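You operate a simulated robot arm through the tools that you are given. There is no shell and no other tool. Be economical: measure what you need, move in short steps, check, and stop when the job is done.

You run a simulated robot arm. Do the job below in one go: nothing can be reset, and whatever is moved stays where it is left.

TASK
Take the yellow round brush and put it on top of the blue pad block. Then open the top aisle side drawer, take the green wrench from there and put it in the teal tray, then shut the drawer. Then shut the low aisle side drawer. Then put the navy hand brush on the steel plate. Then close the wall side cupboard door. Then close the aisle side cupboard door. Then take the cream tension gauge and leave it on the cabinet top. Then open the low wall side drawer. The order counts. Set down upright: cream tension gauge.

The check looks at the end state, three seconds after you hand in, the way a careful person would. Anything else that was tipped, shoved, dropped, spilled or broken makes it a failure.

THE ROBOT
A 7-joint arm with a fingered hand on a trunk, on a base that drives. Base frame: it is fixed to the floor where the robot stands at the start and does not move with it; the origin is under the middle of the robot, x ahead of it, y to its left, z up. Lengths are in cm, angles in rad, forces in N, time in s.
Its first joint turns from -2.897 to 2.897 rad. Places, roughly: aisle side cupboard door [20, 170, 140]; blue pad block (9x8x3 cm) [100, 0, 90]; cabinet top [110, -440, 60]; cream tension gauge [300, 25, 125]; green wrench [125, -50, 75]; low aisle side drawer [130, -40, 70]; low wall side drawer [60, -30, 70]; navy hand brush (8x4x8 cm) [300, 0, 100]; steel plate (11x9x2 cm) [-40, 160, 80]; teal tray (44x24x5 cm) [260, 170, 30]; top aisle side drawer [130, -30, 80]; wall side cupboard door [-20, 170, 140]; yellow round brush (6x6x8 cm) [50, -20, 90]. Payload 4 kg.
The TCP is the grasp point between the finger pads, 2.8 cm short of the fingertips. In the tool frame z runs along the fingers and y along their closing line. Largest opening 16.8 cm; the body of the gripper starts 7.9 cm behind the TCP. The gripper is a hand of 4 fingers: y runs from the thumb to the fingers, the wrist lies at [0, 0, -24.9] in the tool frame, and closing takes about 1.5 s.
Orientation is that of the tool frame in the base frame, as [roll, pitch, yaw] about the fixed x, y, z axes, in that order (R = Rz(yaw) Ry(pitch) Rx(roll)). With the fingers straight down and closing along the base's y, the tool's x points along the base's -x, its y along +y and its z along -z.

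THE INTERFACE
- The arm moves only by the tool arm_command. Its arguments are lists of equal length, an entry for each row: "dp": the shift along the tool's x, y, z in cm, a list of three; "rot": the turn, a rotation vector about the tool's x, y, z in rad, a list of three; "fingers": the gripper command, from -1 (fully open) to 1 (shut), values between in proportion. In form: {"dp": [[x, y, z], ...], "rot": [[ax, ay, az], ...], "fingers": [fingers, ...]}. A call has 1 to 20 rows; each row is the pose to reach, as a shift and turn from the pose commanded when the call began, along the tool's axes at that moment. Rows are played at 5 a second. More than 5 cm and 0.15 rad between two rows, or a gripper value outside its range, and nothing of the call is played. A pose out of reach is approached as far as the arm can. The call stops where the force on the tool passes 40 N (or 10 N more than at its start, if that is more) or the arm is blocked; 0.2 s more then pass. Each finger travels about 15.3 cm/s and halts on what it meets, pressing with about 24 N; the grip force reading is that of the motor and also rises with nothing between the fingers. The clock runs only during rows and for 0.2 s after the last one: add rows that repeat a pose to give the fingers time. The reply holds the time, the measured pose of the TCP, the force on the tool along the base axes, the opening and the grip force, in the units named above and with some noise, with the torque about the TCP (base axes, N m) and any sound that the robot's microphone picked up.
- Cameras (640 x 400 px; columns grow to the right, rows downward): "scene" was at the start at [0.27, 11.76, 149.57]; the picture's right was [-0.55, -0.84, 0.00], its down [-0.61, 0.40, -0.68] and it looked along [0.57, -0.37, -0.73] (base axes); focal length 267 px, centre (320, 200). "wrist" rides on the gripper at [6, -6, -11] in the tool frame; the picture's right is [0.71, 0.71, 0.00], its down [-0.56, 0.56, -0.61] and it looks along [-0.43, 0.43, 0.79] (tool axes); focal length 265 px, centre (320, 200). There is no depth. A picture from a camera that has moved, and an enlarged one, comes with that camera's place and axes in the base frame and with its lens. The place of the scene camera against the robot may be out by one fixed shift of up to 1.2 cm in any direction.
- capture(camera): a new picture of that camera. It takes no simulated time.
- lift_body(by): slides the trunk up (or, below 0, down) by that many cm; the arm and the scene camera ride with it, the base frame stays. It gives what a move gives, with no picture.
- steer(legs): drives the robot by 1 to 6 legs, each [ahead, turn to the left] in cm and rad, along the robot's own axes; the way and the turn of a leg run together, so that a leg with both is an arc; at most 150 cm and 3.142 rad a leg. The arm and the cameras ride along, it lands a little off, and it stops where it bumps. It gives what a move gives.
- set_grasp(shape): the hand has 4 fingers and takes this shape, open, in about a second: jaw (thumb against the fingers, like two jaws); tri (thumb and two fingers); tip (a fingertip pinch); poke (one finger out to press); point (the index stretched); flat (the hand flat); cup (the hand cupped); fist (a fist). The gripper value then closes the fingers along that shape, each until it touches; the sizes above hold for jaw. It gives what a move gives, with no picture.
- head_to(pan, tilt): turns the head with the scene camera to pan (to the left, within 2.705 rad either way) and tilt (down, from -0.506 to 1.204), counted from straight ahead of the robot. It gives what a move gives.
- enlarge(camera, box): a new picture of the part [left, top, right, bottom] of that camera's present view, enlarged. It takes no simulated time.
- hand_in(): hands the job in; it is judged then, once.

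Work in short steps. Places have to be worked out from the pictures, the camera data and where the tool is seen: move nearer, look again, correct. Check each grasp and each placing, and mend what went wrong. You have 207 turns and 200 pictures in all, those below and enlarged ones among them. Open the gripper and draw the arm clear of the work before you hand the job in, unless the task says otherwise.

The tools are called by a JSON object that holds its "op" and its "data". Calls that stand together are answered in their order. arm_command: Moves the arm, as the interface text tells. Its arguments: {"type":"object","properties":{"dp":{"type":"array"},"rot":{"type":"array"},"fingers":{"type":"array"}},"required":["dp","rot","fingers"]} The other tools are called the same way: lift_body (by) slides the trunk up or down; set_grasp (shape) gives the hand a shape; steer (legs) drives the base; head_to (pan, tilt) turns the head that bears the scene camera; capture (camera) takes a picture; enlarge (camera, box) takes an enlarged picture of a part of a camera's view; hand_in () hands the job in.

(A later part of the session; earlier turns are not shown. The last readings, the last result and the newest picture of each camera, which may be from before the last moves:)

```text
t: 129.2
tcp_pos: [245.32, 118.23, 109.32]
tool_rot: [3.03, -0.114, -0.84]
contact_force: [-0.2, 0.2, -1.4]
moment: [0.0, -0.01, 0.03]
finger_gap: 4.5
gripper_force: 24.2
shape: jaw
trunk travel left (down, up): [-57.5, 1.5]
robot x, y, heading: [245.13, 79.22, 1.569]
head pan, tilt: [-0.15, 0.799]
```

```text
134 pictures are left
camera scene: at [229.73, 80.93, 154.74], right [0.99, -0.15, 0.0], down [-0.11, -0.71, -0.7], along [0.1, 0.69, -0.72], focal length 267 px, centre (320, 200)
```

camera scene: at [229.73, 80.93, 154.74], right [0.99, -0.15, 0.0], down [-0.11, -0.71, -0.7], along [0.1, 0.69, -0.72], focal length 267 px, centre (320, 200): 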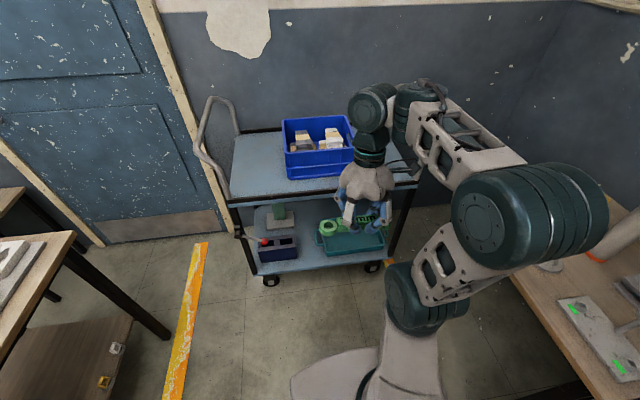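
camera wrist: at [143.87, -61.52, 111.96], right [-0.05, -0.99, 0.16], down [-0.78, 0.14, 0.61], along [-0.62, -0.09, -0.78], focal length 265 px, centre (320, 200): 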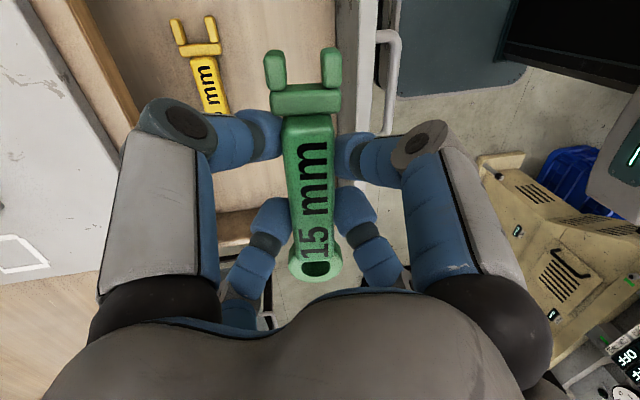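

The tray is on the lower shelf, right half. I'll lower the trunk to see under the top shelf and get the arm to a suitable height.

{"op": "lift_body", "data": {"by": -40}}

{"op": "head_to", "data": {"pan": -0.15, "tilt": 0.65}}

{"op": "capture", "data": {"camera": "scene"}}

{"op": "capture", "data": {"camera": "wrist"}}

```text
t: 133.0
tcp_pos: [245.35, 118.22, 69.2]
tool_rot: [3.029, -0.114, -0.839]
contact_force: [0.2, 0.3, -1.5]
moment: [0.01, -0.03, -0.05]
finger_gap: 4.47
gripper_force: 24.1
shape: jaw
trunk travel left (down, up): [-17.5, 41.5]
robot x, y, heading: [245.24, 79.38, 1.571]
head pan, tilt: [-0.15, 0.799]
```

```text
t: 133.7
tcp_pos: [245.34, 118.12, 69.28]
tool_rot: [3.03, -0.113, -0.839]
contact_force: [-0.4, 0.4, -2.8]
moment: [0.0, -0.03, -0.01]
finger_gap: 4.52
gripper_force: 24.4
shape: jaw
trunk travel left (down, up): [-17.5, 41.5]
robot x, y, heading: [245.17, 78.97, 1.576]
head pan, tilt: [-0.15, 0.649]
```

```text
133 pictures are left
camera scene: at [229.82, 81.52, 115.99], right [0.99, -0.15, 0.0], down [-0.09, -0.6, -0.8], along [0.12, 0.79, -0.61], focal length 267 px, centre (320, 200)
```

scene: 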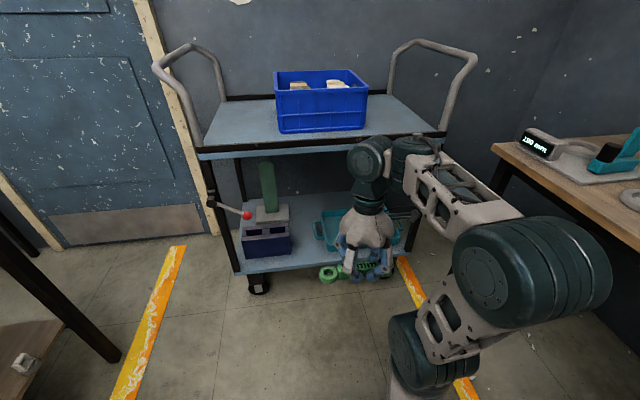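

```text
132 pictures are left
camera wrist: at [253.96, 119.4, 80.01], right [-0.06, -0.99, 0.16], down [-0.78, 0.15, 0.61], along [-0.62, -0.09, -0.78], focal length 265 px, centre (320, 200)
```

wrist: 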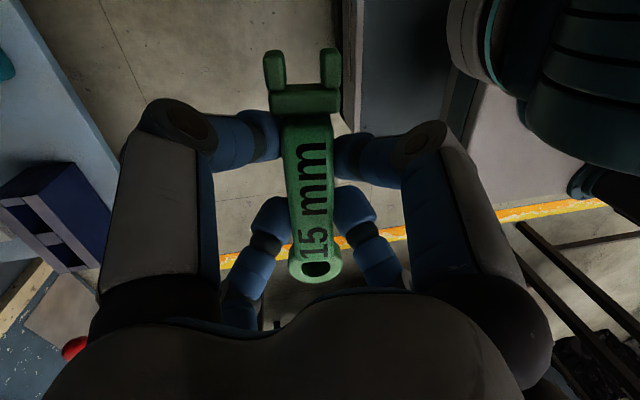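

The upper shelf underside is at z≈74, the lower shelf at about 25, and the tray at about x 240–282, y 160–183. I'll tilt the hand forward about 38°, lower it in front of the cart, and check.

{"op": "arm_command", "data": {"dp": [[-0.1, -2.5, 3], [-0.2, -5, 6], [-0.4, -7.5, 9], [-0.5, -10, 12], [-0.6, -12.5, 15], [-0.8, -15, 18], [-0.9, -17.5, 21], [-1, -19.9, 24], [-1, -19.9, 24]], "rot": [[0.069, -0.077, 0], [0.138, -0.154, 0], [0.207, -0.232, 0], [0.275, -0.309, 0], [0.344, -0.386, 0], [0.413, -0.463, 0], [0.482, -0.541, 0], [0.551, -0.618, 0], [0.551, -0.618, 0]], "fingers": [0.9, 0.9, 0.9, 0.9, 0.9, 0.9, 0.9, 0.9, 0.9]}}

{"op": "capture", "data": {"camera": "scene"}}

{"op": "capture", "data": {"camera": "wrist"}}

```text
t: 135.7
tcp_pos: [259.6, 128.12, 43.21]
tool_rot: [-2.665, 0.486, -0.728]
contact_force: [0.9, 1.0, -1.9]
moment: [-0.04, -0.04, -0.01]
finger_gap: 4.42
gripper_force: 24.0
shape: jaw
trunk travel left (down, up): [-17.5, 41.5]
robot x, y, heading: [245.5, 79.65, 1.572]
head pan, tilt: [-0.15, 0.649]
```

```text
131 pictures are left
camera scene: at [229.83, 81.52, 116.0], right [0.99, -0.15, 0.0], down [-0.09, -0.6, -0.8], along [0.12, 0.79, -0.6], focal length 267 px, centre (320, 200)
```

scene: 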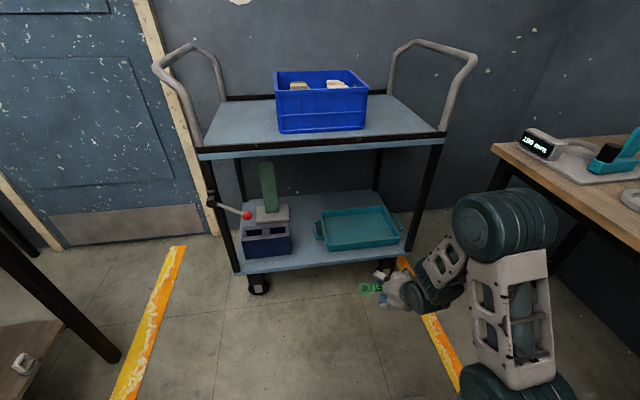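

```text
130 pictures are left
camera wrist: at [268.08, 120.93, 51.37], right [-0.07, -0.78, -0.62], down [-0.79, -0.34, 0.52], along [-0.62, 0.52, -0.59], focal length 265 px, centre (320, 200)
```

wrist: 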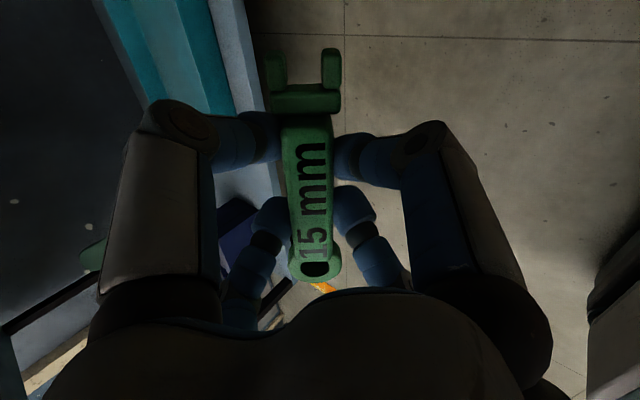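

The tray is clearly seen, centred at about (262,173) with its front rim at y≈159. I'll extend the arm toward the cart first, which draws the elbow away from the right bench, and check again.

{"op": "arm_command", "data": {"dp": [[-1.26, -1.11, 2.44], [-2.52, -2.22, 4.88], [-3.78, -3.33, 7.32], [-5.04, -4.44, 9.76], [-6.3, -5.55, 12.2], [-6.3, -5.55, 12.2]], "rot": [[0, 0, 0], [0, 0, 0], [0, 0, 0], [0, 0, 0], [0, 0, 0], [0, 0, 0]], "fingers": [0.9, 0.9, 0.9, 0.9, 0.9, 0.9]}}

{"op": "capture", "data": {"camera": "scene"}}

{"op": "capture", "data": {"camera": "wrist"}}

```text
t: 137.1
tcp_pos: [259.41, 142.48, 38.72]
tool_rot: [-2.663, 0.487, -0.728]
contact_force: [0.3, -0.8, -1.8]
moment: [-0.03, -0.02, -0.01]
finger_gap: 4.43
gripper_force: 23.9
shape: jaw
trunk travel left (down, up): [-17.5, 41.5]
robot x, y, heading: [245.48, 79.13, 1.573]
head pan, tilt: [-0.15, 0.649]
```

```text
129 pictures are left
camera scene: at [229.83, 81.53, 116.0], right [0.99, -0.15, 0.0], down [-0.09, -0.6, -0.8], along [0.12, 0.79, -0.6], focal length 267 px, centre (320, 200)
```

scene: 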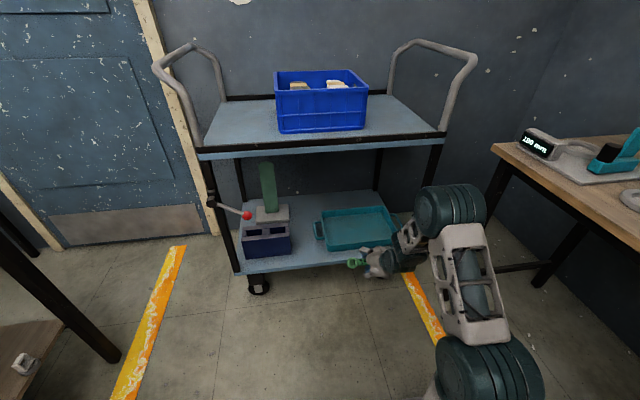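

```text
128 pictures are left
camera wrist: at [267.94, 135.23, 46.92], right [-0.07, -0.78, -0.62], down [-0.78, -0.34, 0.52], along [-0.62, 0.52, -0.59], focal length 265 px, centre (320, 200)
```

wrist: 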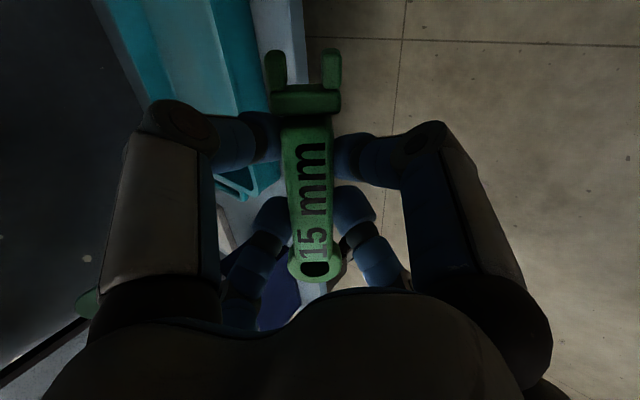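

The tray's front wall is at y≈160.5. I'll extend further and slightly up, then drive in the remainder.

{"op": "arm_command", "data": {"dp": [[-2.2, -2, 1.9], [-4.4, -3.9, 3.8], [-6.7, -5.8, 5.6], [-8.9, -7.8, 7.5], [-8.9, -7.8, 7.5]], "rot": [[0, 0, 0], [0, 0, 0], [0, 0, 0], [0, 0, 0], [0, 0, 0]], "fingers": [0.9, 0.9, 0.9, 0.9, 0.9]}}

{"op": "steer", "data": {"legs": [[12, 0]]}}

{"op": "capture", "data": {"camera": "scene"}}

{"op": "capture", "data": {"camera": "wrist"}}

```text
t: 138.3
tcp_pos: [259.47, 156.47, 40.41]
tool_rot: [-2.664, 0.485, -0.729]
contact_force: [0.0, -0.8, -2.4]
moment: [-0.02, -0.04, 0.0]
finger_gap: 4.45
gripper_force: 23.9
shape: jaw
trunk travel left (down, up): [-17.5, 41.5]
robot x, y, heading: [245.36, 79.11, 1.573]
head pan, tilt: [-0.15, 0.649]
```

```text
t: 139.5
tcp_pos: [259.5, 168.48, 40.37]
tool_rot: [-2.662, 0.487, -0.731]
contact_force: [0.6, 0.1, -1.4]
moment: [-0.05, -0.02, 0.0]
finger_gap: 4.41
gripper_force: 23.7
shape: jaw
trunk travel left (down, up): [-17.5, 41.5]
robot x, y, heading: [244.79, 91.22, 1.568]
head pan, tilt: [-0.15, 0.649]
```

```text
127 pictures are left
camera scene: at [229.82, 93.65, 115.99], right [0.99, -0.15, 0.0], down [-0.09, -0.6, -0.8], along [0.12, 0.79, -0.6], focal length 267 px, centre (320, 200)
```

scene: 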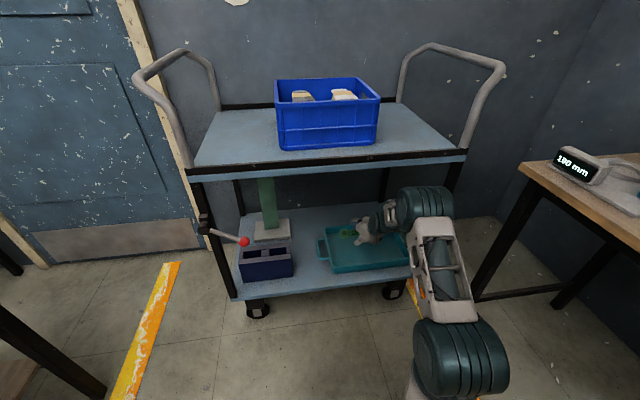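

```text
126 pictures are left
camera wrist: at [268.05, 161.25, 48.51], right [-0.07, -0.78, -0.62], down [-0.79, -0.34, 0.52], along [-0.62, 0.52, -0.59], focal length 265 px, centre (320, 200)
```

wrist: 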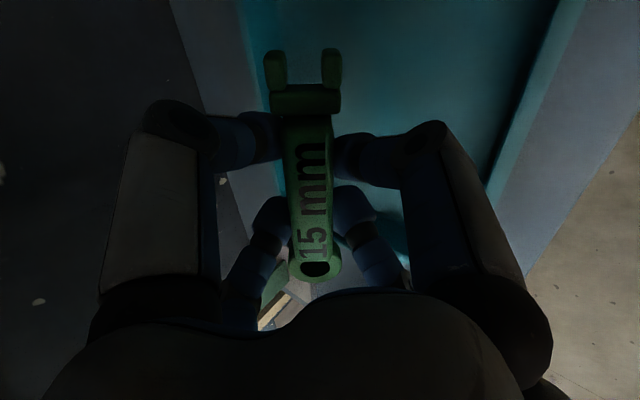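

The wrench is over the tray interior (y about 162.5–183). I'll move 2.5 cm deeper and lower.

{"op": "arm_command", "data": {"dp": [[0.6, 0.5, 2.3], [1.2, 1, 4.7], [1.8, 1.5, 7], [1.8, 1.5, 7]], "rot": [[0, 0, 0], [0, 0, 0], [0, 0, 0], [0, 0, 0]], "fingers": [0.9, 0.9, 0.9, 0.9]}}

{"op": "enlarge", "data": {"camera": "scene", "box": [300, 190, 440, 290]}}

```text
t: 140.5
tcp_pos: [259.52, 171.12, 33.3]
tool_rot: [-2.661, 0.487, -0.732]
contact_force: [-0.5, 0.8, -1.5]
moment: [-0.05, -0.04, 0.02]
finger_gap: 4.42
gripper_force: 24.0
shape: jaw
trunk travel left (down, up): [-17.5, 41.5]
robot x, y, heading: [244.82, 91.1, 1.57]
head pan, tilt: [-0.15, 0.649]
```

```text
4.00 times, centred on (370, 240) of scene
camera zoom: at [229.82, 93.66, 116.0], right [0.99, -0.15, 0.0], down [-0.09, -0.6, -0.8], along [0.12, 0.79, -0.6], focal length 1070 px, centre (120, 40)
```

zoom: 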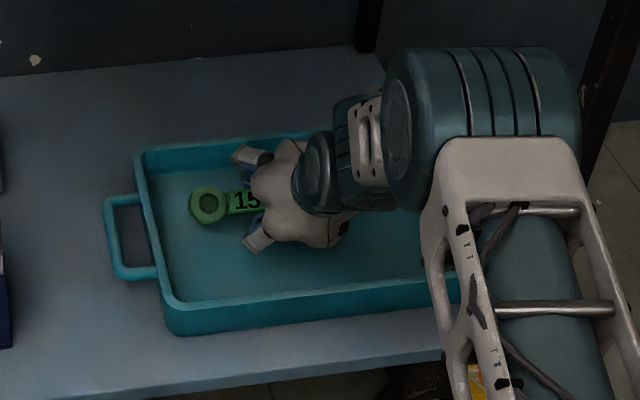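

Well inside the tray. Lowering slowly until contact.

{"op": "arm_command", "data": {"dp": [[0.23, 0.2, 0.39], [0.47, 0.4, 0.78], [0.7, 0.6, 1.17], [0.94, 0.8, 1.57], [1.17, 1, 1.96], [1.4, 1.2, 2.35], [1.64, 1.4, 2.74]], "rot": [[0, 0, 0], [0, 0, 0], [0, 0, 0], [0, 0, 0], [0, 0, 0], [0, 0, 0], [0, 0, 0]], "fingers": [0.9, 0.9, 0.9, 0.9, 0.9, 0.9, 0.9]}}

```text
t: 142.1
tcp_pos: [259.49, 170.99, 29.95]
tool_rot: [-2.662, 0.485, -0.73]
contact_force: [0.9, 0.6, -1.8]
moment: [-0.04, -0.03, -0.03]
finger_gap: 4.41
gripper_force: 24.2
shape: jaw
trunk travel left (down, up): [-17.5, 41.5]
robot x, y, heading: [245.08, 91.19, 1.57]
head pan, tilt: [-0.15, 0.649]
```

No contact yet, so the shelf is lower than I thought. Continuing down.

{"op": "arm_command", "data": {"dp": [[0.23, 0.2, 0.39], [0.47, 0.4, 0.78], [0.7, 0.6, 1.17], [0.94, 0.8, 1.57], [1.17, 1, 1.96], [1.4, 1.2, 2.35], [1.64, 1.4, 2.74]], "rot": [[0, 0, 0], [0, 0, 0], [0, 0, 0], [0, 0, 0], [0, 0, 0], [0, 0, 0], [0, 0, 0]], "fingers": [0.9, 0.9, 0.9, 0.9, 0.9, 0.9, 0.9]}}

{"op": "enlarge", "data": {"camera": "scene", "box": [300, 190, 440, 290]}}

```text
t: 143.2
tcp_pos: [259.73, 171.8, 28.67]
tool_rot: [-2.639, 0.503, -0.717]
contact_force: [-0.3, -1.1, 18.0]
moment: [0.05, -0.13, 0.0]
finger_gap: 4.55
gripper_force: 24.2
shape: jaw
trunk travel left (down, up): [-17.5, 41.5]
robot x, y, heading: [245.07, 90.81, 1.57]
head pan, tilt: [-0.15, 0.649]
stopped in row 5: the force on the tool passed its limit (the readings are from after the stop); the commanded pose is now the measured one
```

```text
4.00 times, centred on (370, 240) of scene
camera zoom: at [229.77, 93.45, 115.98], right [0.99, -0.15, 0.0], down [-0.09, -0.6, -0.8], along [0.12, 0.79, -0.6], focal length 1070 px, centre (120, 40)
```

zoom: 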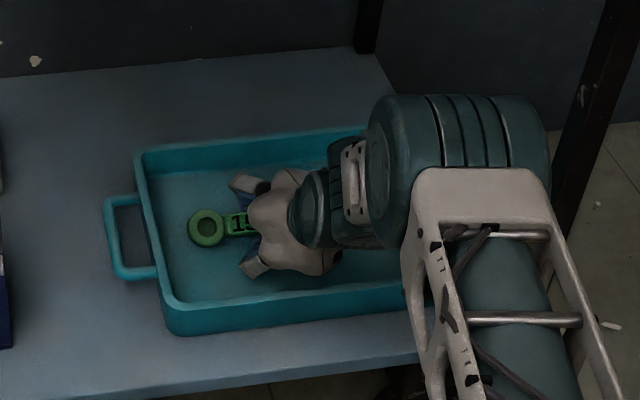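

The wrench touches the tray floor. I'll lift a hair, open gently and withdraw along the finger axis.

{"op": "arm_command", "data": {"dp": [[-0.15, -0.12, -0.25], [-0.15, -0.12, -0.25], [-0.15, -0.12, -0.25], [-0.15, -0.12, -0.25], [-0.2, -0.15, -1.5], [-0.9, -0.7, -3.5], [-1.8, -1.5, -6], [-3, -2.6, -9]], "rot": [[0, 0, 0], [0, 0, 0], [0, 0, 0], [0, 0, 0], [0, 0, 0], [0, 0, 0], [0, 0, 0], [0, 0, 0]], "fingers": [0.7, 0.5, 0.3, 0.2, 0.2, 0.2, 0.2, 0.2]}}

{"op": "enlarge", "data": {"camera": "scene", "box": [300, 190, 440, 290]}}

{"op": "capture", "data": {"camera": "scene"}}

```text
t: 145.0
tcp_pos: [259.85, 168.69, 37.64]
tool_rot: [-2.652, 0.494, -0.725]
contact_force: [1.4, 0.8, 0.2]
moment: [-0.02, 0.02, -0.03]
finger_gap: 6.69
gripper_force: 0.0
shape: jaw
trunk travel left (down, up): [-17.5, 41.5]
robot x, y, heading: [245.2, 91.17, 1.572]
head pan, tilt: [-0.15, 0.649]
```

```text
4.00 times, centred on (370, 240) of scene
camera zoom: at [229.82, 93.66, 115.99], right [0.99, -0.15, 0.0], down [-0.09, -0.6, -0.8], along [0.12, 0.79, -0.6], focal length 1070 px, centre (120, 40)
```

zoom: 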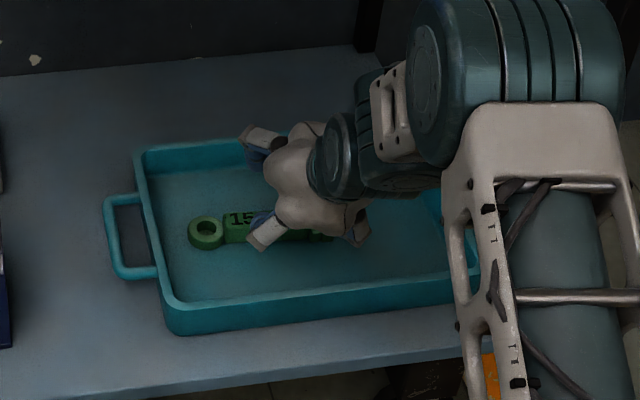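

```text
122 pictures are left
camera scene: at [229.82, 93.66, 115.99], right [0.99, -0.15, 0.0], down [-0.09, -0.6, -0.8], along [0.12, 0.79, -0.6], focal length 267 px, centre (320, 200)
```

scene: 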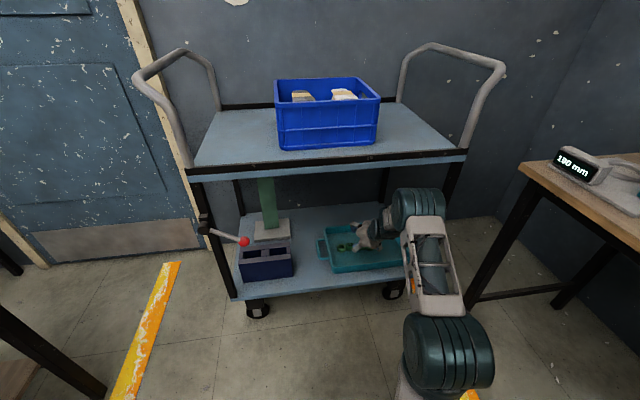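

The wrench lies flat in the tray. I'll back straight out, raise the trunk, and return toward the drawers.

{"op": "steer", "data": {"legs": [[-45, 0]]}}

{"op": "lift_body", "data": {"by": 35}}

{"op": "enlarge", "data": {"camera": "scene", "box": [220, 80, 480, 280]}}

```text
t: 147.8
tcp_pos: [259.87, 122.91, 37.78]
tool_rot: [-2.649, 0.497, -0.726]
contact_force: [0.1, 0.6, 0.8]
moment: [-0.03, 0.01, 0.0]
finger_gap: 6.68
gripper_force: 0.0
shape: jaw
trunk travel left (down, up): [-17.5, 41.5]
robot x, y, heading: [245.14, 45.48, 1.571]
head pan, tilt: [-0.15, 0.649]
```

```text
t: 151.2
tcp_pos: [259.88, 122.92, 72.71]
tool_rot: [-2.65, 0.496, -0.725]
contact_force: [1.3, -0.1, 0.4]
moment: [0.01, 0.02, -0.03]
finger_gap: 6.72
gripper_force: 0.1
shape: jaw
trunk travel left (down, up): [-52.5, 6.5]
robot x, y, heading: [245.06, 45.47, 1.567]
head pan, tilt: [-0.15, 0.649]
```

```text
2.00 times, centred on (350, 180) of scene
camera zoom: at [229.78, 47.9, 150.99], right [0.99, -0.15, 0.0], down [-0.09, -0.6, -0.8], along [0.12, 0.79, -0.6], focal length 535 px, centre (260, 240)
```

zoom: 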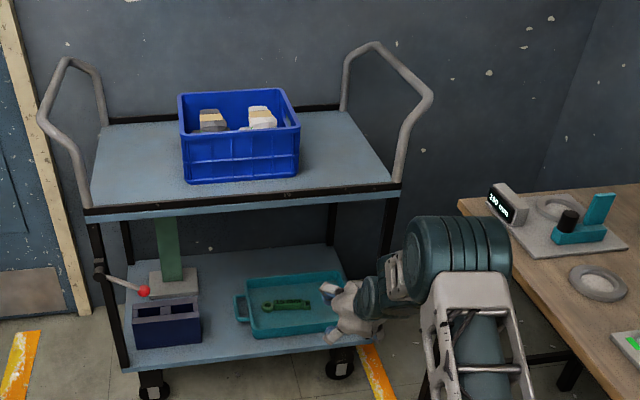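

The wrench is confirmed in the tray with nothing else disturbed. I'll retract the arm, with fingers closed and pointing forward for pushing.

{"op": "arm_command", "data": {"dp": [[-0.4, 1.9, -3.6], [-0.8, 3.7, -7.2], [-1.1, 5.6, -10.8], [-1.5, 7.5, -14.4], [-1.9, 9.3, -18], [-2.3, 11.2, -21.5], [-2.6, 13, -25.1], [-3, 14.9, -28.7]], "rot": [[0.031, -0.036, 0], [0.0625, -0.072, 0], [0.094, -0.108, 0], [0.125, -0.144, 0], [0.156, -0.179, 0], [0.1875, -0.215, 0], [0.219, -0.251, 0], [0.25, -0.287, 0]], "fingers": [0.4, 0.6, 0.8, 1, 1, 1, 1, 1]}}

{"op": "steer", "data": {"legs": [[0, 0.25], [-150, 0]]}}

{"op": "capture", "data": {"camera": "scene"}}

```text
t: 153.0
tcp_pos: [246.77, 99.12, 90.2]
tool_rot: [-2.269, 0.722, -0.508]
contact_force: [-0.4, -0.5, -0.2]
moment: [0.02, 0.0, -0.01]
finger_gap: 0.02
gripper_force: 23.8
shape: jaw
trunk travel left (down, up): [-52.5, 6.5]
robot x, y, heading: [245.0, 45.45, 1.569]
head pan, tilt: [-0.15, 0.649]
```

```text
t: 161.2
tcp_pos: [275.46, -44.33, 90.63]
tool_rot: [-2.276, 0.847, -0.297]
contact_force: [1.8, 0.4, -0.4]
moment: [-0.01, 0.09, 0.15]
finger_gap: 0.0
gripper_force: 23.9
shape: jaw
trunk travel left (down, up): [-52.5, 6.5]
robot x, y, heading: [280.94, -98.14, 1.799]
head pan, tilt: [-0.15, 0.649]
stopped in leg 2: the robot was blocked; the commanded pose is now the measured one
```

```text
120 pictures are left
camera scene: at [260.8, -100.37, 150.92], right [1.0, 0.08, 0.03], down [0.07, -0.6, -0.8], along [-0.05, 0.8, -0.6], focal length 267 px, centre (320, 200)
```

scene: 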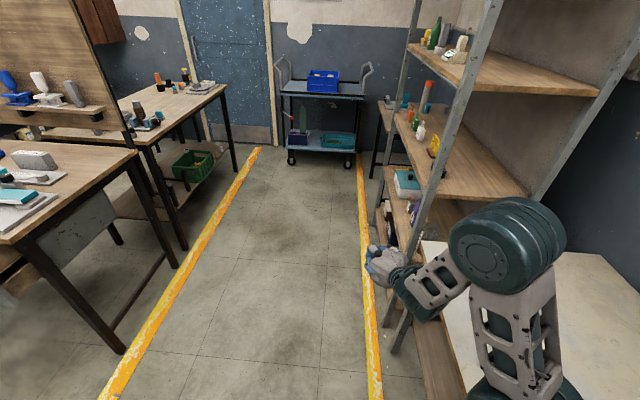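

I turned the wrong way: reversing took me toward the right-hand bench and the base was blocked there. I'll drive forward along the same path and inspect for disturbance.

{"op": "steer", "data": {"legs": [[60, 0]]}}

{"op": "head_to", "data": {"pan": -2.2, "tilt": 0.5}}

{"op": "capture", "data": {"camera": "scene"}}

{"op": "head_to", "data": {"pan": -1.4, "tilt": 0.4}}

{"op": "capture", "data": {"camera": "scene"}}

```text
t: 161.9
tcp_pos: [280.06, -43.47, 90.14]
tool_rot: [-2.266, 0.913, -0.321]
contact_force: [1.4, -0.3, -0.5]
moment: [-0.02, 0.05, 0.19]
finger_gap: 0.01
gripper_force: 24.3
shape: jaw
trunk travel left (down, up): [-52.5, 6.5]
robot x, y, heading: [280.8, -98.13, 1.788]
head pan, tilt: [-0.15, 0.649]
stopped in leg 1: the robot was blocked; the commanded pose is now the measured one
```

```text
t: 163.9
tcp_pos: [279.04, -43.66, 90.16]
tool_rot: [-2.264, 0.908, -0.307]
contact_force: [-0.3, -0.1, 0.5]
moment: [0.03, -0.02, 0.02]
finger_gap: 0.0
gripper_force: 24.6
shape: jaw
trunk travel left (down, up): [-52.5, 6.5]
robot x, y, heading: [281.1, -97.95, 1.8]
head pan, tilt: [-2.201, 0.499]
```

```text
119 pictures are left
camera scene: at [269.69, -112.24, 152.41], right [-0.39, -0.92, -0.02], down [-0.41, 0.19, -0.89], along [0.82, -0.34, -0.46], focal length 267 px, centre (320, 200)
```

scene: 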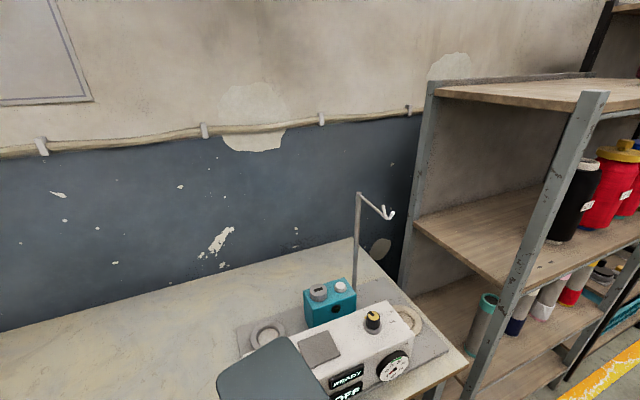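

```text
t: 165.0
tcp_pos: [278.94, -43.63, 90.15]
tool_rot: [-2.267, 0.907, -0.31]
contact_force: [-0.2, -0.5, 0.0]
moment: [-0.01, 0.04, -0.02]
finger_gap: 0.0
gripper_force: 23.7
shape: jaw
trunk travel left (down, up): [-52.5, 6.5]
robot x, y, heading: [280.83, -97.77, 1.793]
head pan, tilt: [-1.4, 0.4]
```

```text
118 pictures are left
camera scene: at [269.92, -105.07, 153.37], right [0.39, -0.92, 0.01], down [-0.33, -0.14, -0.93], along [0.86, 0.36, -0.36], focal length 267 px, centre (320, 200)
```

scene: 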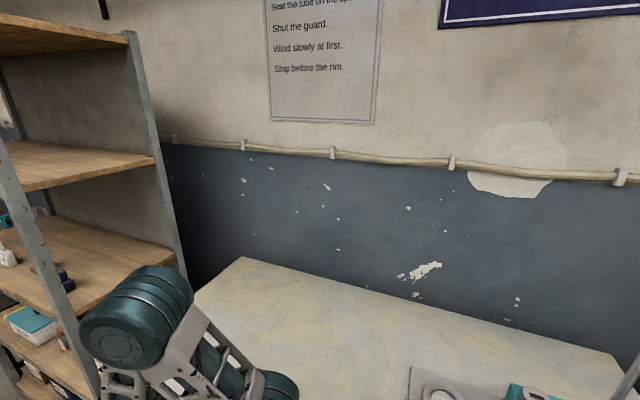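

Nothing appears toppled: the base is against the bench and the arm's elbow is by the shelf upright. I'll swing the arm left to free the elbow.

{"op": "arm_command", "data": {"dp": [[-2.3, 3.1, 1], [-4.7, 6.2, 2], [-7, 9.2, 2.9], [-9.4, 12.3, 3.9], [-11.7, 15.4, 4.9]], "rot": [[0, 0, 0], [0, 0, 0], [0, 0, 0], [0, 0, 0], [0, 0, 0]], "fingers": [1, 1, 1, 1, 1]}}

{"op": "head_to", "data": {"pan": -0.6, "tilt": 0.8}}

{"op": "capture", "data": {"camera": "scene"}}

```text
t: 165.3
tcp_pos: [280.04, -43.6, 89.26]
tool_rot: [-2.295, 0.942, -0.35]
contact_force: [1.1, 0.2, -0.1]
moment: [0.02, 0.1, 0.16]
finger_gap: 0.0
gripper_force: 23.8
shape: jaw
trunk travel left (down, up): [-52.5, 6.5]
robot x, y, heading: [280.91, -98.49, 1.785]
head pan, tilt: [-1.4, 0.4]
stopped in row 1: the arm was blocked; the commanded pose is now the measured one
```

```text
t: 166.5
tcp_pos: [278.9, -43.79, 89.23]
tool_rot: [-2.299, 0.939, -0.337]
contact_force: [0.4, -0.8, 0.3]
moment: [-0.01, 0.01, 0.0]
finger_gap: 0.01
gripper_force: 23.9
shape: jaw
trunk travel left (down, up): [-52.5, 6.5]
robot x, y, heading: [280.61, -98.09, 1.793]
head pan, tilt: [-0.6, 0.799]
```

```text
117 pictures are left
camera scene: at [264.67, -100.95, 149.73], right [0.93, -0.37, 0.02], down [-0.25, -0.66, -0.71], along [0.28, 0.65, -0.71], focal length 267 px, centre (320, 200)
```

scene: 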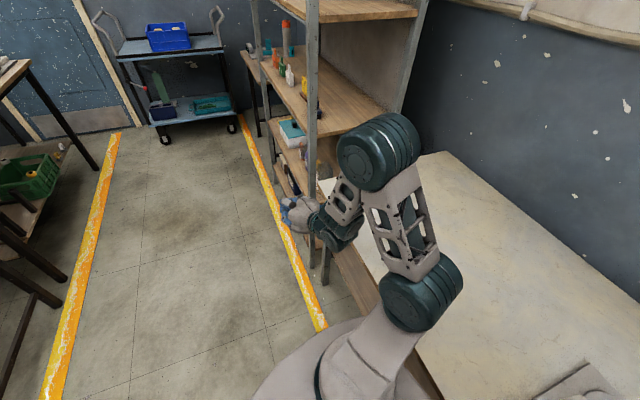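

Something is still pinning the robot. I'll look straight down at the contact region before moving anything else.

{"op": "head_to", "data": {"pan": -1.1, "tilt": 1.15}}

{"op": "capture", "data": {"camera": "scene"}}

{"op": "capture", "data": {"camera": "wrist"}}

```text
t: 167.4
tcp_pos: [279.01, -43.82, 89.31]
tool_rot: [-2.297, 0.938, -0.334]
contact_force: [0.5, 0.4, 0.7]
moment: [0.01, 0.0, 0.01]
finger_gap: 0.03
gripper_force: 23.7
shape: jaw
trunk travel left (down, up): [-52.5, 6.5]
robot x, y, heading: [280.31, -98.09, 1.799]
head pan, tilt: [-1.1, 1.15]
```

```text
116 pictures are left
camera scene: at [266.31, -104.68, 147.27], right [0.64, -0.77, 0.01], down [-0.69, -0.58, -0.43], along [0.34, 0.27, -0.9], focal length 267 px, centre (320, 200)
```

scene: 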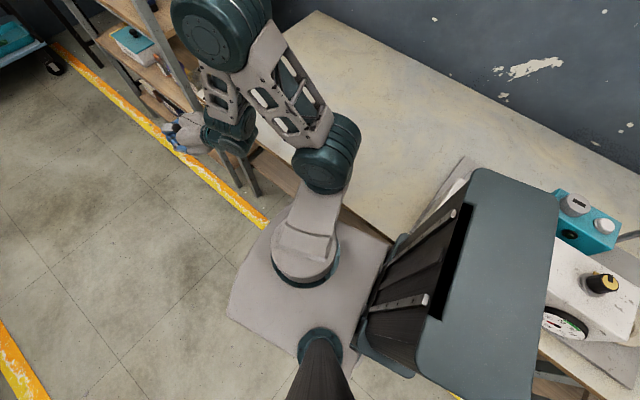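

```text
115 pictures are left
camera wrist: at [289.85, -52.09, 91.37], right [-0.16, -0.44, -0.88], down [-0.59, -0.67, 0.44], along [-0.79, 0.59, -0.15], focal length 265 px, centre (320, 200)
```

wrist: 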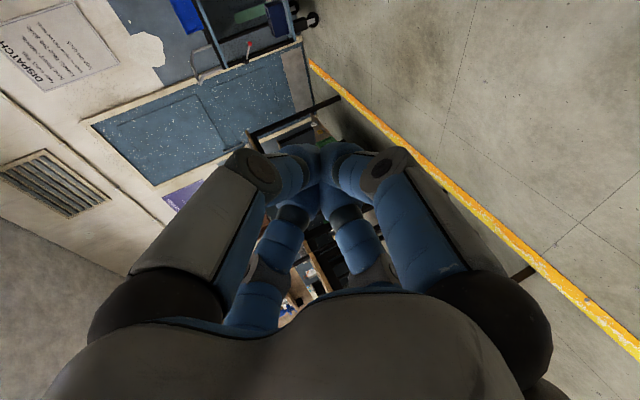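

The robot's rear tower is against the bench edge and the shoulder ball overhangs the bench. I'll rotate the whole arm left about its base, turning hand and position together, so the shoulder swings clear.

{"op": "arm_command", "data": {"dp": [[-1.5, 2.1, 0.7], [-3.0, 4.25, 1.4], [-4.4, 6.6, 1.6], [-5.76, 8.9, 1.83]], "rot": [[-0.04, -0.022, -0.02], [-0.081, -0.044, -0.039], [-0.121, -0.066, -0.059], [-0.161, -0.088, -0.079]], "fingers": [1, 1, 1, 1]}}

{"op": "capture", "data": {"camera": "scene"}}

```text
t: 167.7
tcp_pos: [280.3, -43.59, 88.93]
tool_rot: [-2.297, 0.96, -0.347]
contact_force: [1.6, -0.5, 0.6]
moment: [0.03, 0.06, 0.12]
finger_gap: 0.0
gripper_force: 24.3
shape: jaw
trunk travel left (down, up): [-52.5, 6.5]
robot x, y, heading: [280.41, -97.81, 1.788]
head pan, tilt: [-1.1, 1.15]
stopped in row 1: the arm was blocked; the commanded pose is now the measured one
```

```text
114 pictures are left
camera scene: at [267.03, -104.5, 147.31], right [0.63, -0.77, 0.01], down [-0.7, -0.58, -0.43], along [0.34, 0.26, -0.9], focal length 267 px, centre (320, 200)
```

scene: 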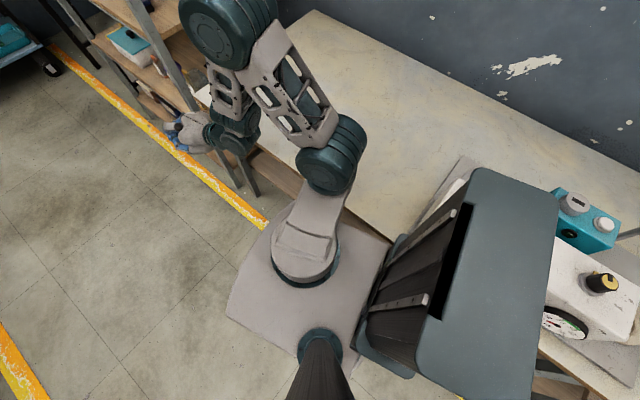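

Every command makes the arm creep right, so the shoulder is likely wedged at the bench edge. I'll try raising the trunk a little to lift it free.

{"op": "lift_body", "data": {"by": 4}}

{"op": "enlarge", "data": {"camera": "scene", "box": [200, 60, 440, 260]}}

```text
t: 168.1
tcp_pos: [281.04, -43.39, 88.97]
tool_rot: [-2.299, 0.976, -0.345]
contact_force: [2.4, -0.5, 0.3]
moment: [-0.01, 0.04, 0.13]
finger_gap: 0.0
gripper_force: 24.0
shape: jaw
trunk travel left (down, up): [-52.8, 6.2]
robot x, y, heading: [281.02, -98.24, 1.782]
head pan, tilt: [-1.1, 1.15]
stopped: the arm was blocked; the commanded pose is now the measured one
```

```text
2.00 times, centred on (320, 160) of scene
camera zoom: at [267.27, -104.38, 147.67], right [0.63, -0.78, 0.01], down [-0.7, -0.57, -0.43], along [0.34, 0.26, -0.9], focal length 535 px, centre (320, 280)
```

zoom: 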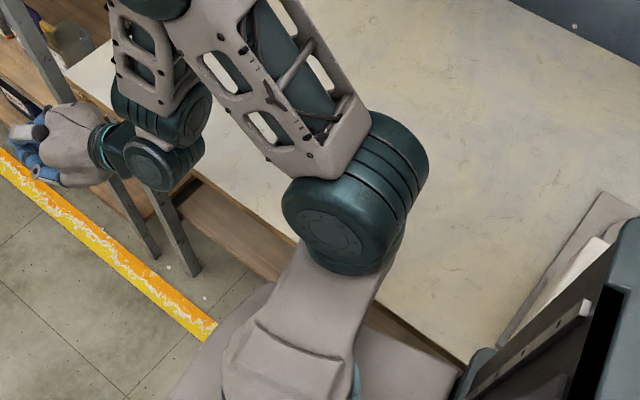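

Trying a small forward drive again to see which way it yields.

{"op": "steer", "data": {"legs": [[6, 0]]}}

{"op": "steer", "data": {"legs": [[0, -0.1]]}}

```text
t: 168.8
tcp_pos: [282.52, -42.04, 88.74]
tool_rot: [-2.334, 1.021, -0.376]
contact_force: [1.1, 0.4, 0.1]
moment: [0.01, -0.01, 0.1]
finger_gap: 0.0
gripper_force: 24.0
shape: jaw
trunk travel left (down, up): [-52.8, 6.2]
robot x, y, heading: [280.55, -97.41, 1.768]
head pan, tilt: [-1.1, 1.15]
stopped in leg 1: the robot was blocked; the commanded pose is now the measured one
```

```text
t: 169.7
tcp_pos: [287.94, -42.52, 88.33]
tool_rot: [-2.341, 1.015, -0.473]
contact_force: [-0.2, -0.2, 0.4]
moment: [-0.01, 0.0, -0.03]
finger_gap: 0.0
gripper_force: 24.6
shape: jaw
trunk travel left (down, up): [-52.8, 6.2]
robot x, y, heading: [280.73, -97.28, 1.679]
head pan, tilt: [-1.1, 1.15]
```

Turning right works: the tower swings off the bench. I'll turn a little more, then drive forward.

{"op": "steer", "data": {"legs": [[0, -0.1]]}}

{"op": "steer", "data": {"legs": [[8, 0]]}}

{"op": "capture", "data": {"camera": "scene"}}

```text
t: 170.6
tcp_pos: [293.44, -43.62, 88.52]
tool_rot: [-2.343, 1.016, -0.573]
contact_force: [0.1, 0.1, 0.2]
moment: [0.02, -0.03, -0.03]
finger_gap: 0.0
gripper_force: 23.3
shape: jaw
trunk travel left (down, up): [-52.8, 6.2]
robot x, y, heading: [280.1, -97.51, 1.58]
head pan, tilt: [-1.1, 1.15]
```

```text
t: 171.7
tcp_pos: [293.52, -35.67, 88.31]
tool_rot: [-2.342, 1.017, -0.574]
contact_force: [-0.5, -0.2, -0.7]
moment: [-0.01, 0.01, 0.0]
finger_gap: 0.0
gripper_force: 23.9
shape: jaw
trunk travel left (down, up): [-52.8, 6.2]
robot x, y, heading: [280.22, -89.27, 1.573]
head pan, tilt: [-1.1, 1.15]
```

```text
112 pictures are left
camera scene: at [269.08, -92.65, 147.6], right [0.46, -0.89, 0.0], down [-0.81, -0.42, -0.41], along [0.36, 0.19, -0.91], focal length 267 px, centre (320, 200)
```

scene: 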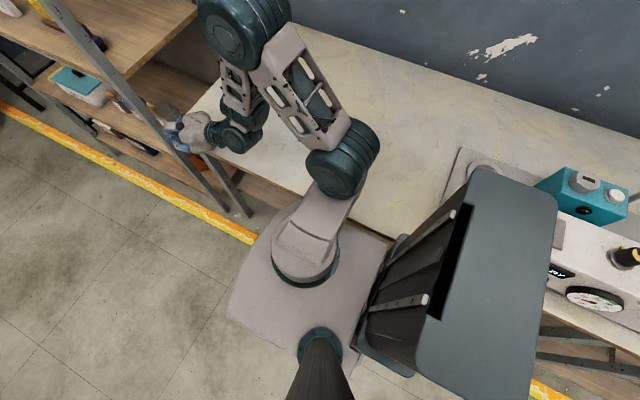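

Freed. Now I'll swing the arm left, away from the shelf, rotating about the robot's axis.

{"op": "arm_command", "data": {"dp": [[-2.2, 4.2, 0.8], [-4.4, 8.4, 1.6], [-6.6, 12.6, 2.5], [-8.86, 16.8, 3.3]], "rot": [[-0.074, -0.033, -0.032], [-0.149, -0.066, -0.064], [-0.223, -0.099, -0.096], [-0.297, -0.132, -0.128]], "fingers": [1, 1, 1, 1]}}

{"op": "capture", "data": {"camera": "scene"}}

```text
t: 172.7
tcp_pos: [273.97, -34.45, 88.37]
tool_rot: [-2.341, 1.013, -0.225]
contact_force: [-0.6, 0.4, -0.3]
moment: [0.01, 0.0, 0.0]
finger_gap: 0.0
gripper_force: 23.9
shape: jaw
trunk travel left (down, up): [-52.8, 6.2]
robot x, y, heading: [280.35, -89.19, 1.575]
head pan, tilt: [-1.1, 1.15]
```

```text
111 pictures are left
camera scene: at [269.04, -92.7, 147.6], right [0.46, -0.89, 0.0], down [-0.81, -0.42, -0.41], along [0.36, 0.19, -0.91], focal length 267 px, centre (320, 200)
```

scene: 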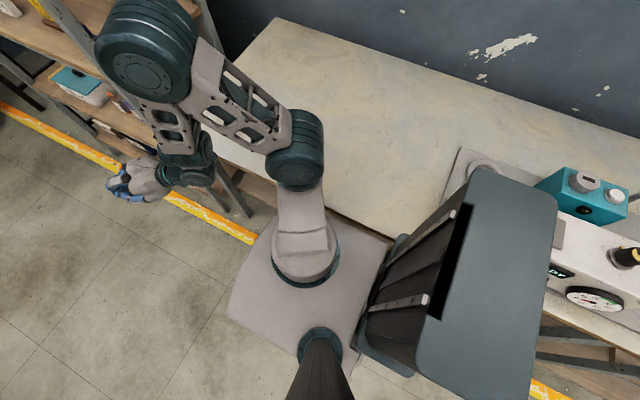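

Clear of the shelf. I'll rotate the arm further left, then turn the base right (tower away from the bench) and reverse out.

{"op": "arm_command", "data": {"dp": [[-2, 3.8, 0.6], [-4, 7.7, 1.3], [-6, 11.5, 1.9], [-8, 15.4, 2.6], [-10, 19.2, 3.2]], "rot": [[-0.068, -0.03, -0.03], [-0.136, -0.061, -0.059], [-0.203, -0.091, -0.089], [-0.271, -0.122, -0.118], [-0.339, -0.152, -0.148]], "fingers": [1, 1, 1, 1, 1]}}

{"op": "steer", "data": {"legs": [[0, -0.4], [-60, 0]]}}

{"op": "head_to", "data": {"pan": -0.9, "tilt": 0.7}}

{"op": "capture", "data": {"camera": "scene"}}

```text
t: 173.9
tcp_pos: [253.25, -41.2, 88.33]
tool_rot: [-2.342, 1.017, 0.178]
contact_force: [-0.3, -0.4, -0.8]
moment: [0.01, -0.03, 0.0]
finger_gap: 0.0
gripper_force: 24.6
shape: jaw
trunk travel left (down, up): [-52.8, 6.2]
robot x, y, heading: [280.81, -89.03, 1.575]
head pan, tilt: [-1.1, 1.15]
```

```text
t: 175.3
tcp_pos: [269.02, -35.18, 88.27]
tool_rot: [-2.342, 1.013, -0.135]
contact_force: [0.3, -0.2, -0.2]
moment: [0.0, 0.01, 0.0]
finger_gap: 0.01
gripper_force: 23.9
shape: jaw
trunk travel left (down, up): [-52.8, 6.2]
robot x, y, heading: [280.6, -89.24, 1.274]
head pan, tilt: [-1.1, 1.15]
stopped in leg 1: the robot was blocked; the commanded pose is now the measured one
```

```text
t: 176.2
tcp_pos: [268.99, -35.0, 88.29]
tool_rot: [-2.343, 1.012, -0.136]
contact_force: [1.4, -0.3, -0.4]
moment: [0.02, 0.02, -0.02]
finger_gap: 0.0
gripper_force: 23.6
shape: jaw
trunk travel left (down, up): [-52.8, 6.2]
robot x, y, heading: [280.4, -89.37, 1.269]
head pan, tilt: [-0.901, 0.7]
```

```text
110 pictures are left
camera scene: at [270.12, -86.96, 150.87], right [0.36, -0.93, 0.0], down [-0.6, -0.23, -0.77], along [0.71, 0.28, -0.64], focal length 267 px, centre (320, 200)
```

scene: 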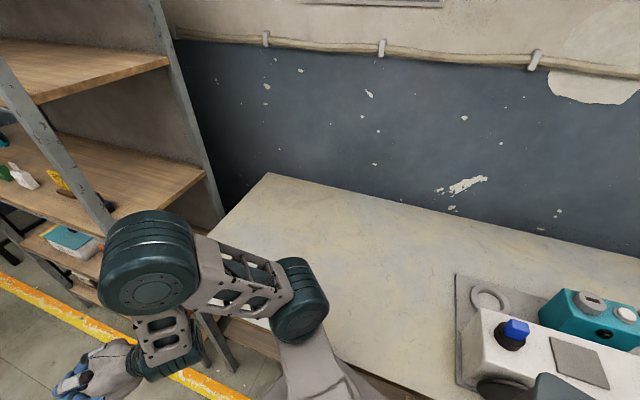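

The winding machine looks undisturbed. At heading 1.27, reversing moves away from the bench, so I'll reverse now.

{"op": "steer", "data": {"legs": [[-15, 0]]}}

{"op": "steer", "data": {"legs": [[0, -0.3], [-40, 0]]}}

{"op": "capture", "data": {"camera": "scene"}}

```text
t: 177.6
tcp_pos: [264.79, -49.54, 88.37]
tool_rot: [-2.341, 1.016, -0.13]
contact_force: [0.1, -0.5, -0.6]
moment: [0.03, -0.02, 0.01]
finger_gap: 0.01
gripper_force: 23.7
shape: jaw
trunk travel left (down, up): [-52.8, 6.2]
robot x, y, heading: [276.09, -103.87, 1.269]
head pan, tilt: [-0.901, 0.7]
```

```text
t: 181.0
tcp_pos: [258.77, -81.3, 88.27]
tool_rot: [-2.34, 1.015, -0.428]
contact_force: [0.8, -0.4, -0.9]
moment: [-0.03, 0.02, 0.0]
finger_gap: 0.0
gripper_force: 24.3
shape: jaw
trunk travel left (down, up): [-52.8, 6.2]
robot x, y, heading: [253.85, -136.26, 0.971]
head pan, tilt: [-0.901, 0.7]
```

```text
109 pictures are left
camera scene: at [244.84, -131.48, 150.91], right [0.07, -1.0, 0.0], down [-0.64, -0.05, -0.77], along [0.76, 0.05, -0.64], focal length 267 px, centre (320, 200)
```

scene: 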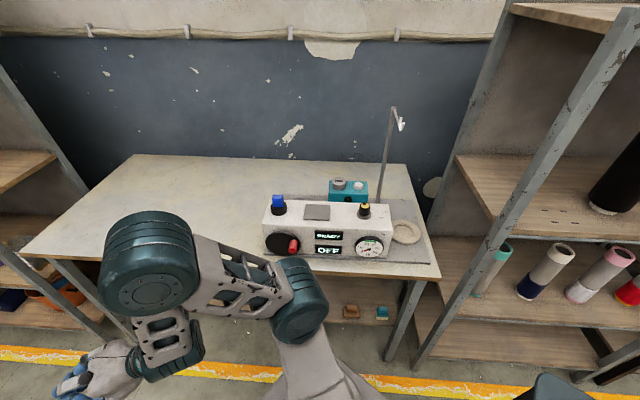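

All bench and shelf items look undisturbed. I'll now reverse along the aisle-end corridor to the drawers.

{"op": "steer", "data": {"legs": [[0, -1.02], [-118, 0], [0, 1.62]]}}

{"op": "head_to", "data": {"pan": 0.0, "tilt": 0.8}}

{"op": "capture", "data": {"camera": "scene"}}

```text
t: 183.4
tcp_pos: [296.12, -101.9, 88.23]
tool_rot: [-2.378, 1.032, -1.265]
contact_force: [-12.2, -4.9, 2.5]
moment: [-0.4, -0.2, -2.01]
finger_gap: 0.0
gripper_force: 23.9
shape: jaw
trunk travel left (down, up): [-52.8, 6.2]
robot x, y, heading: [253.5, -136.34, 0.151]
head pan, tilt: [-0.901, 0.7]
stopped in leg 1: the force on the tool passed its limit (the readings are from after the stop); the commanded pose is now the measured one
```

```text
t: 184.6
tcp_pos: [295.96, -101.73, 88.22]
tool_rot: [-2.377, 1.033, -1.263]
contact_force: [-20.8, -3.6, -4.0]
moment: [0.45, -0.16, -3.26]
finger_gap: 0.01
gripper_force: 23.8
shape: jaw
trunk travel left (down, up): [-52.8, 6.2]
robot x, y, heading: [253.55, -136.3, 0.157]
head pan, tilt: [0.0, 0.799]
```

```text
108 pictures are left
camera scene: at [252.49, -119.94, 150.08], right [0.15, -0.99, 0.0], down [-0.71, -0.11, -0.7], along [0.69, 0.11, -0.72], focal length 267 px, centre (320, 200)
```

scene: 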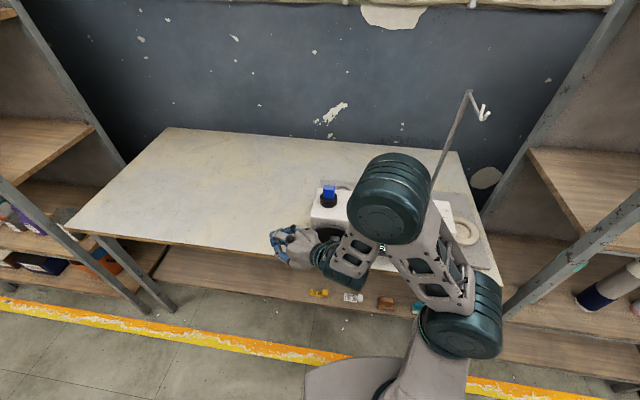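

My hand swept against the bench front. Backing off by turning left at once, then I'll check.

{"op": "steer", "data": {"legs": [[0, 0.35]]}}

{"op": "steer", "data": {"legs": [[-35, 0]]}}

{"op": "head_to", "data": {"pan": -0.4, "tilt": 0.65}}

{"op": "capture", "data": {"camera": "scene"}}

```text
t: 186.1
tcp_pos: [282.03, -89.24, 88.19]
tool_rot: [-2.378, 1.034, -0.917]
contact_force: [1.0, -0.5, 0.1]
moment: [0.01, -0.01, -0.05]
finger_gap: 0.0
gripper_force: 24.2
shape: jaw
trunk travel left (down, up): [-52.8, 6.2]
robot x, y, heading: [253.99, -136.42, 0.502]
head pan, tilt: [0.0, 0.799]
```

```text
t: 188.4
tcp_pos: [250.94, -106.26, 88.25]
tool_rot: [-2.377, 1.034, -0.915]
contact_force: [1.0, 0.0, 0.3]
moment: [-0.04, -0.03, 0.01]
finger_gap: 0.0
gripper_force: 23.8
shape: jaw
trunk travel left (down, up): [-52.8, 6.2]
robot x, y, heading: [222.53, -152.94, 0.5]
head pan, tilt: [0.0, 0.799]
```

```text
t: 189.3
tcp_pos: [250.94, -106.2, 88.14]
tool_rot: [-2.377, 1.034, -0.916]
contact_force: [-0.7, 0.2, 0.2]
moment: [0.02, 0.01, 0.02]
finger_gap: 0.0
gripper_force: 24.4
shape: jaw
trunk travel left (down, up): [-52.8, 6.2]
robot x, y, heading: [222.47, -153.19, 0.506]
head pan, tilt: [-0.4, 0.649]
```

```text
107 pictures are left
camera scene: at [217.73, -140.98, 151.34], right [0.1, -0.99, 0.0], down [-0.6, -0.06, -0.8], along [0.79, 0.08, -0.6], focal length 267 px, centre (320, 200)
```

scene: 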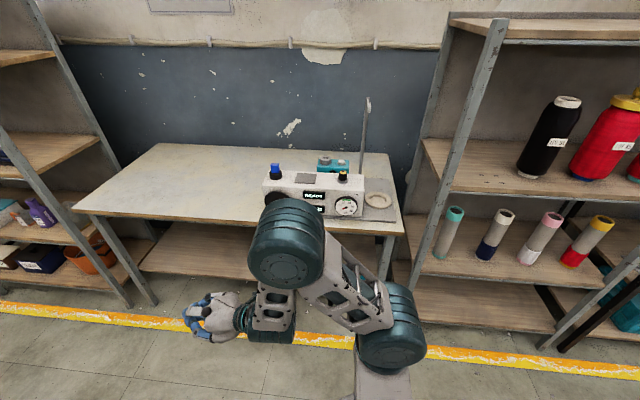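

The machine is unmoved. Now I'll reverse to about (140,-145), staying clear of the open drawer when turning.

{"op": "steer", "data": {"legs": [[0, -0.6], [-83, 0]]}}

{"op": "steer", "data": {"legs": [[0, 1.66]]}}

{"op": "head_to", "data": {"pan": 0.0, "tilt": 0.75}}

{"op": "capture", "data": {"camera": "scene"}}

```text
t: 195.3
tcp_pos: [190.05, -122.87, 88.25]
tool_rot: [-2.378, 1.033, -1.501]
contact_force: [-0.3, 0.4, -0.1]
moment: [0.03, -0.01, 0.02]
finger_gap: 0.01
gripper_force: 24.5
shape: jaw
trunk travel left (down, up): [-52.8, 6.2]
robot x, y, heading: [140.53, -146.5, -0.083]
head pan, tilt: [-0.4, 0.649]
```

```text
t: 199.7
tcp_pos: [112.24, -99.25, 88.24]
tool_rot: [-2.379, 1.033, 0.17]
contact_force: [-0.4, 0.7, 0.8]
moment: [0.01, 0.0, 0.0]
finger_gap: 0.0
gripper_force: 23.4
shape: jaw
trunk travel left (down, up): [-52.8, 6.2]
robot x, y, heading: [140.05, -146.45, 1.587]
head pan, tilt: [-0.4, 0.649]
```

```text
t: 200.6
tcp_pos: [112.43, -99.31, 88.35]
tool_rot: [-2.376, 1.033, 0.171]
contact_force: [0.2, 0.9, 0.3]
moment: [-0.04, -0.01, -0.04]
finger_gap: 0.0
gripper_force: 23.7
shape: jaw
trunk travel left (down, up): [-52.8, 6.2]
robot x, y, heading: [140.43, -146.18, 1.586]
head pan, tilt: [0.0, 0.75]
```

```text
106 pictures are left
camera scene: at [123.7, -144.37, 150.48], right [1.0, 0.01, 0.0], down [0.01, -0.68, -0.73], along [-0.01, 0.73, -0.68], focal length 267 px, centre (320, 200)
```

scene: 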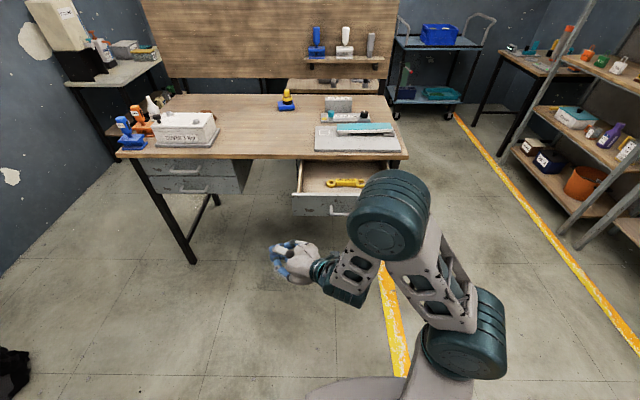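

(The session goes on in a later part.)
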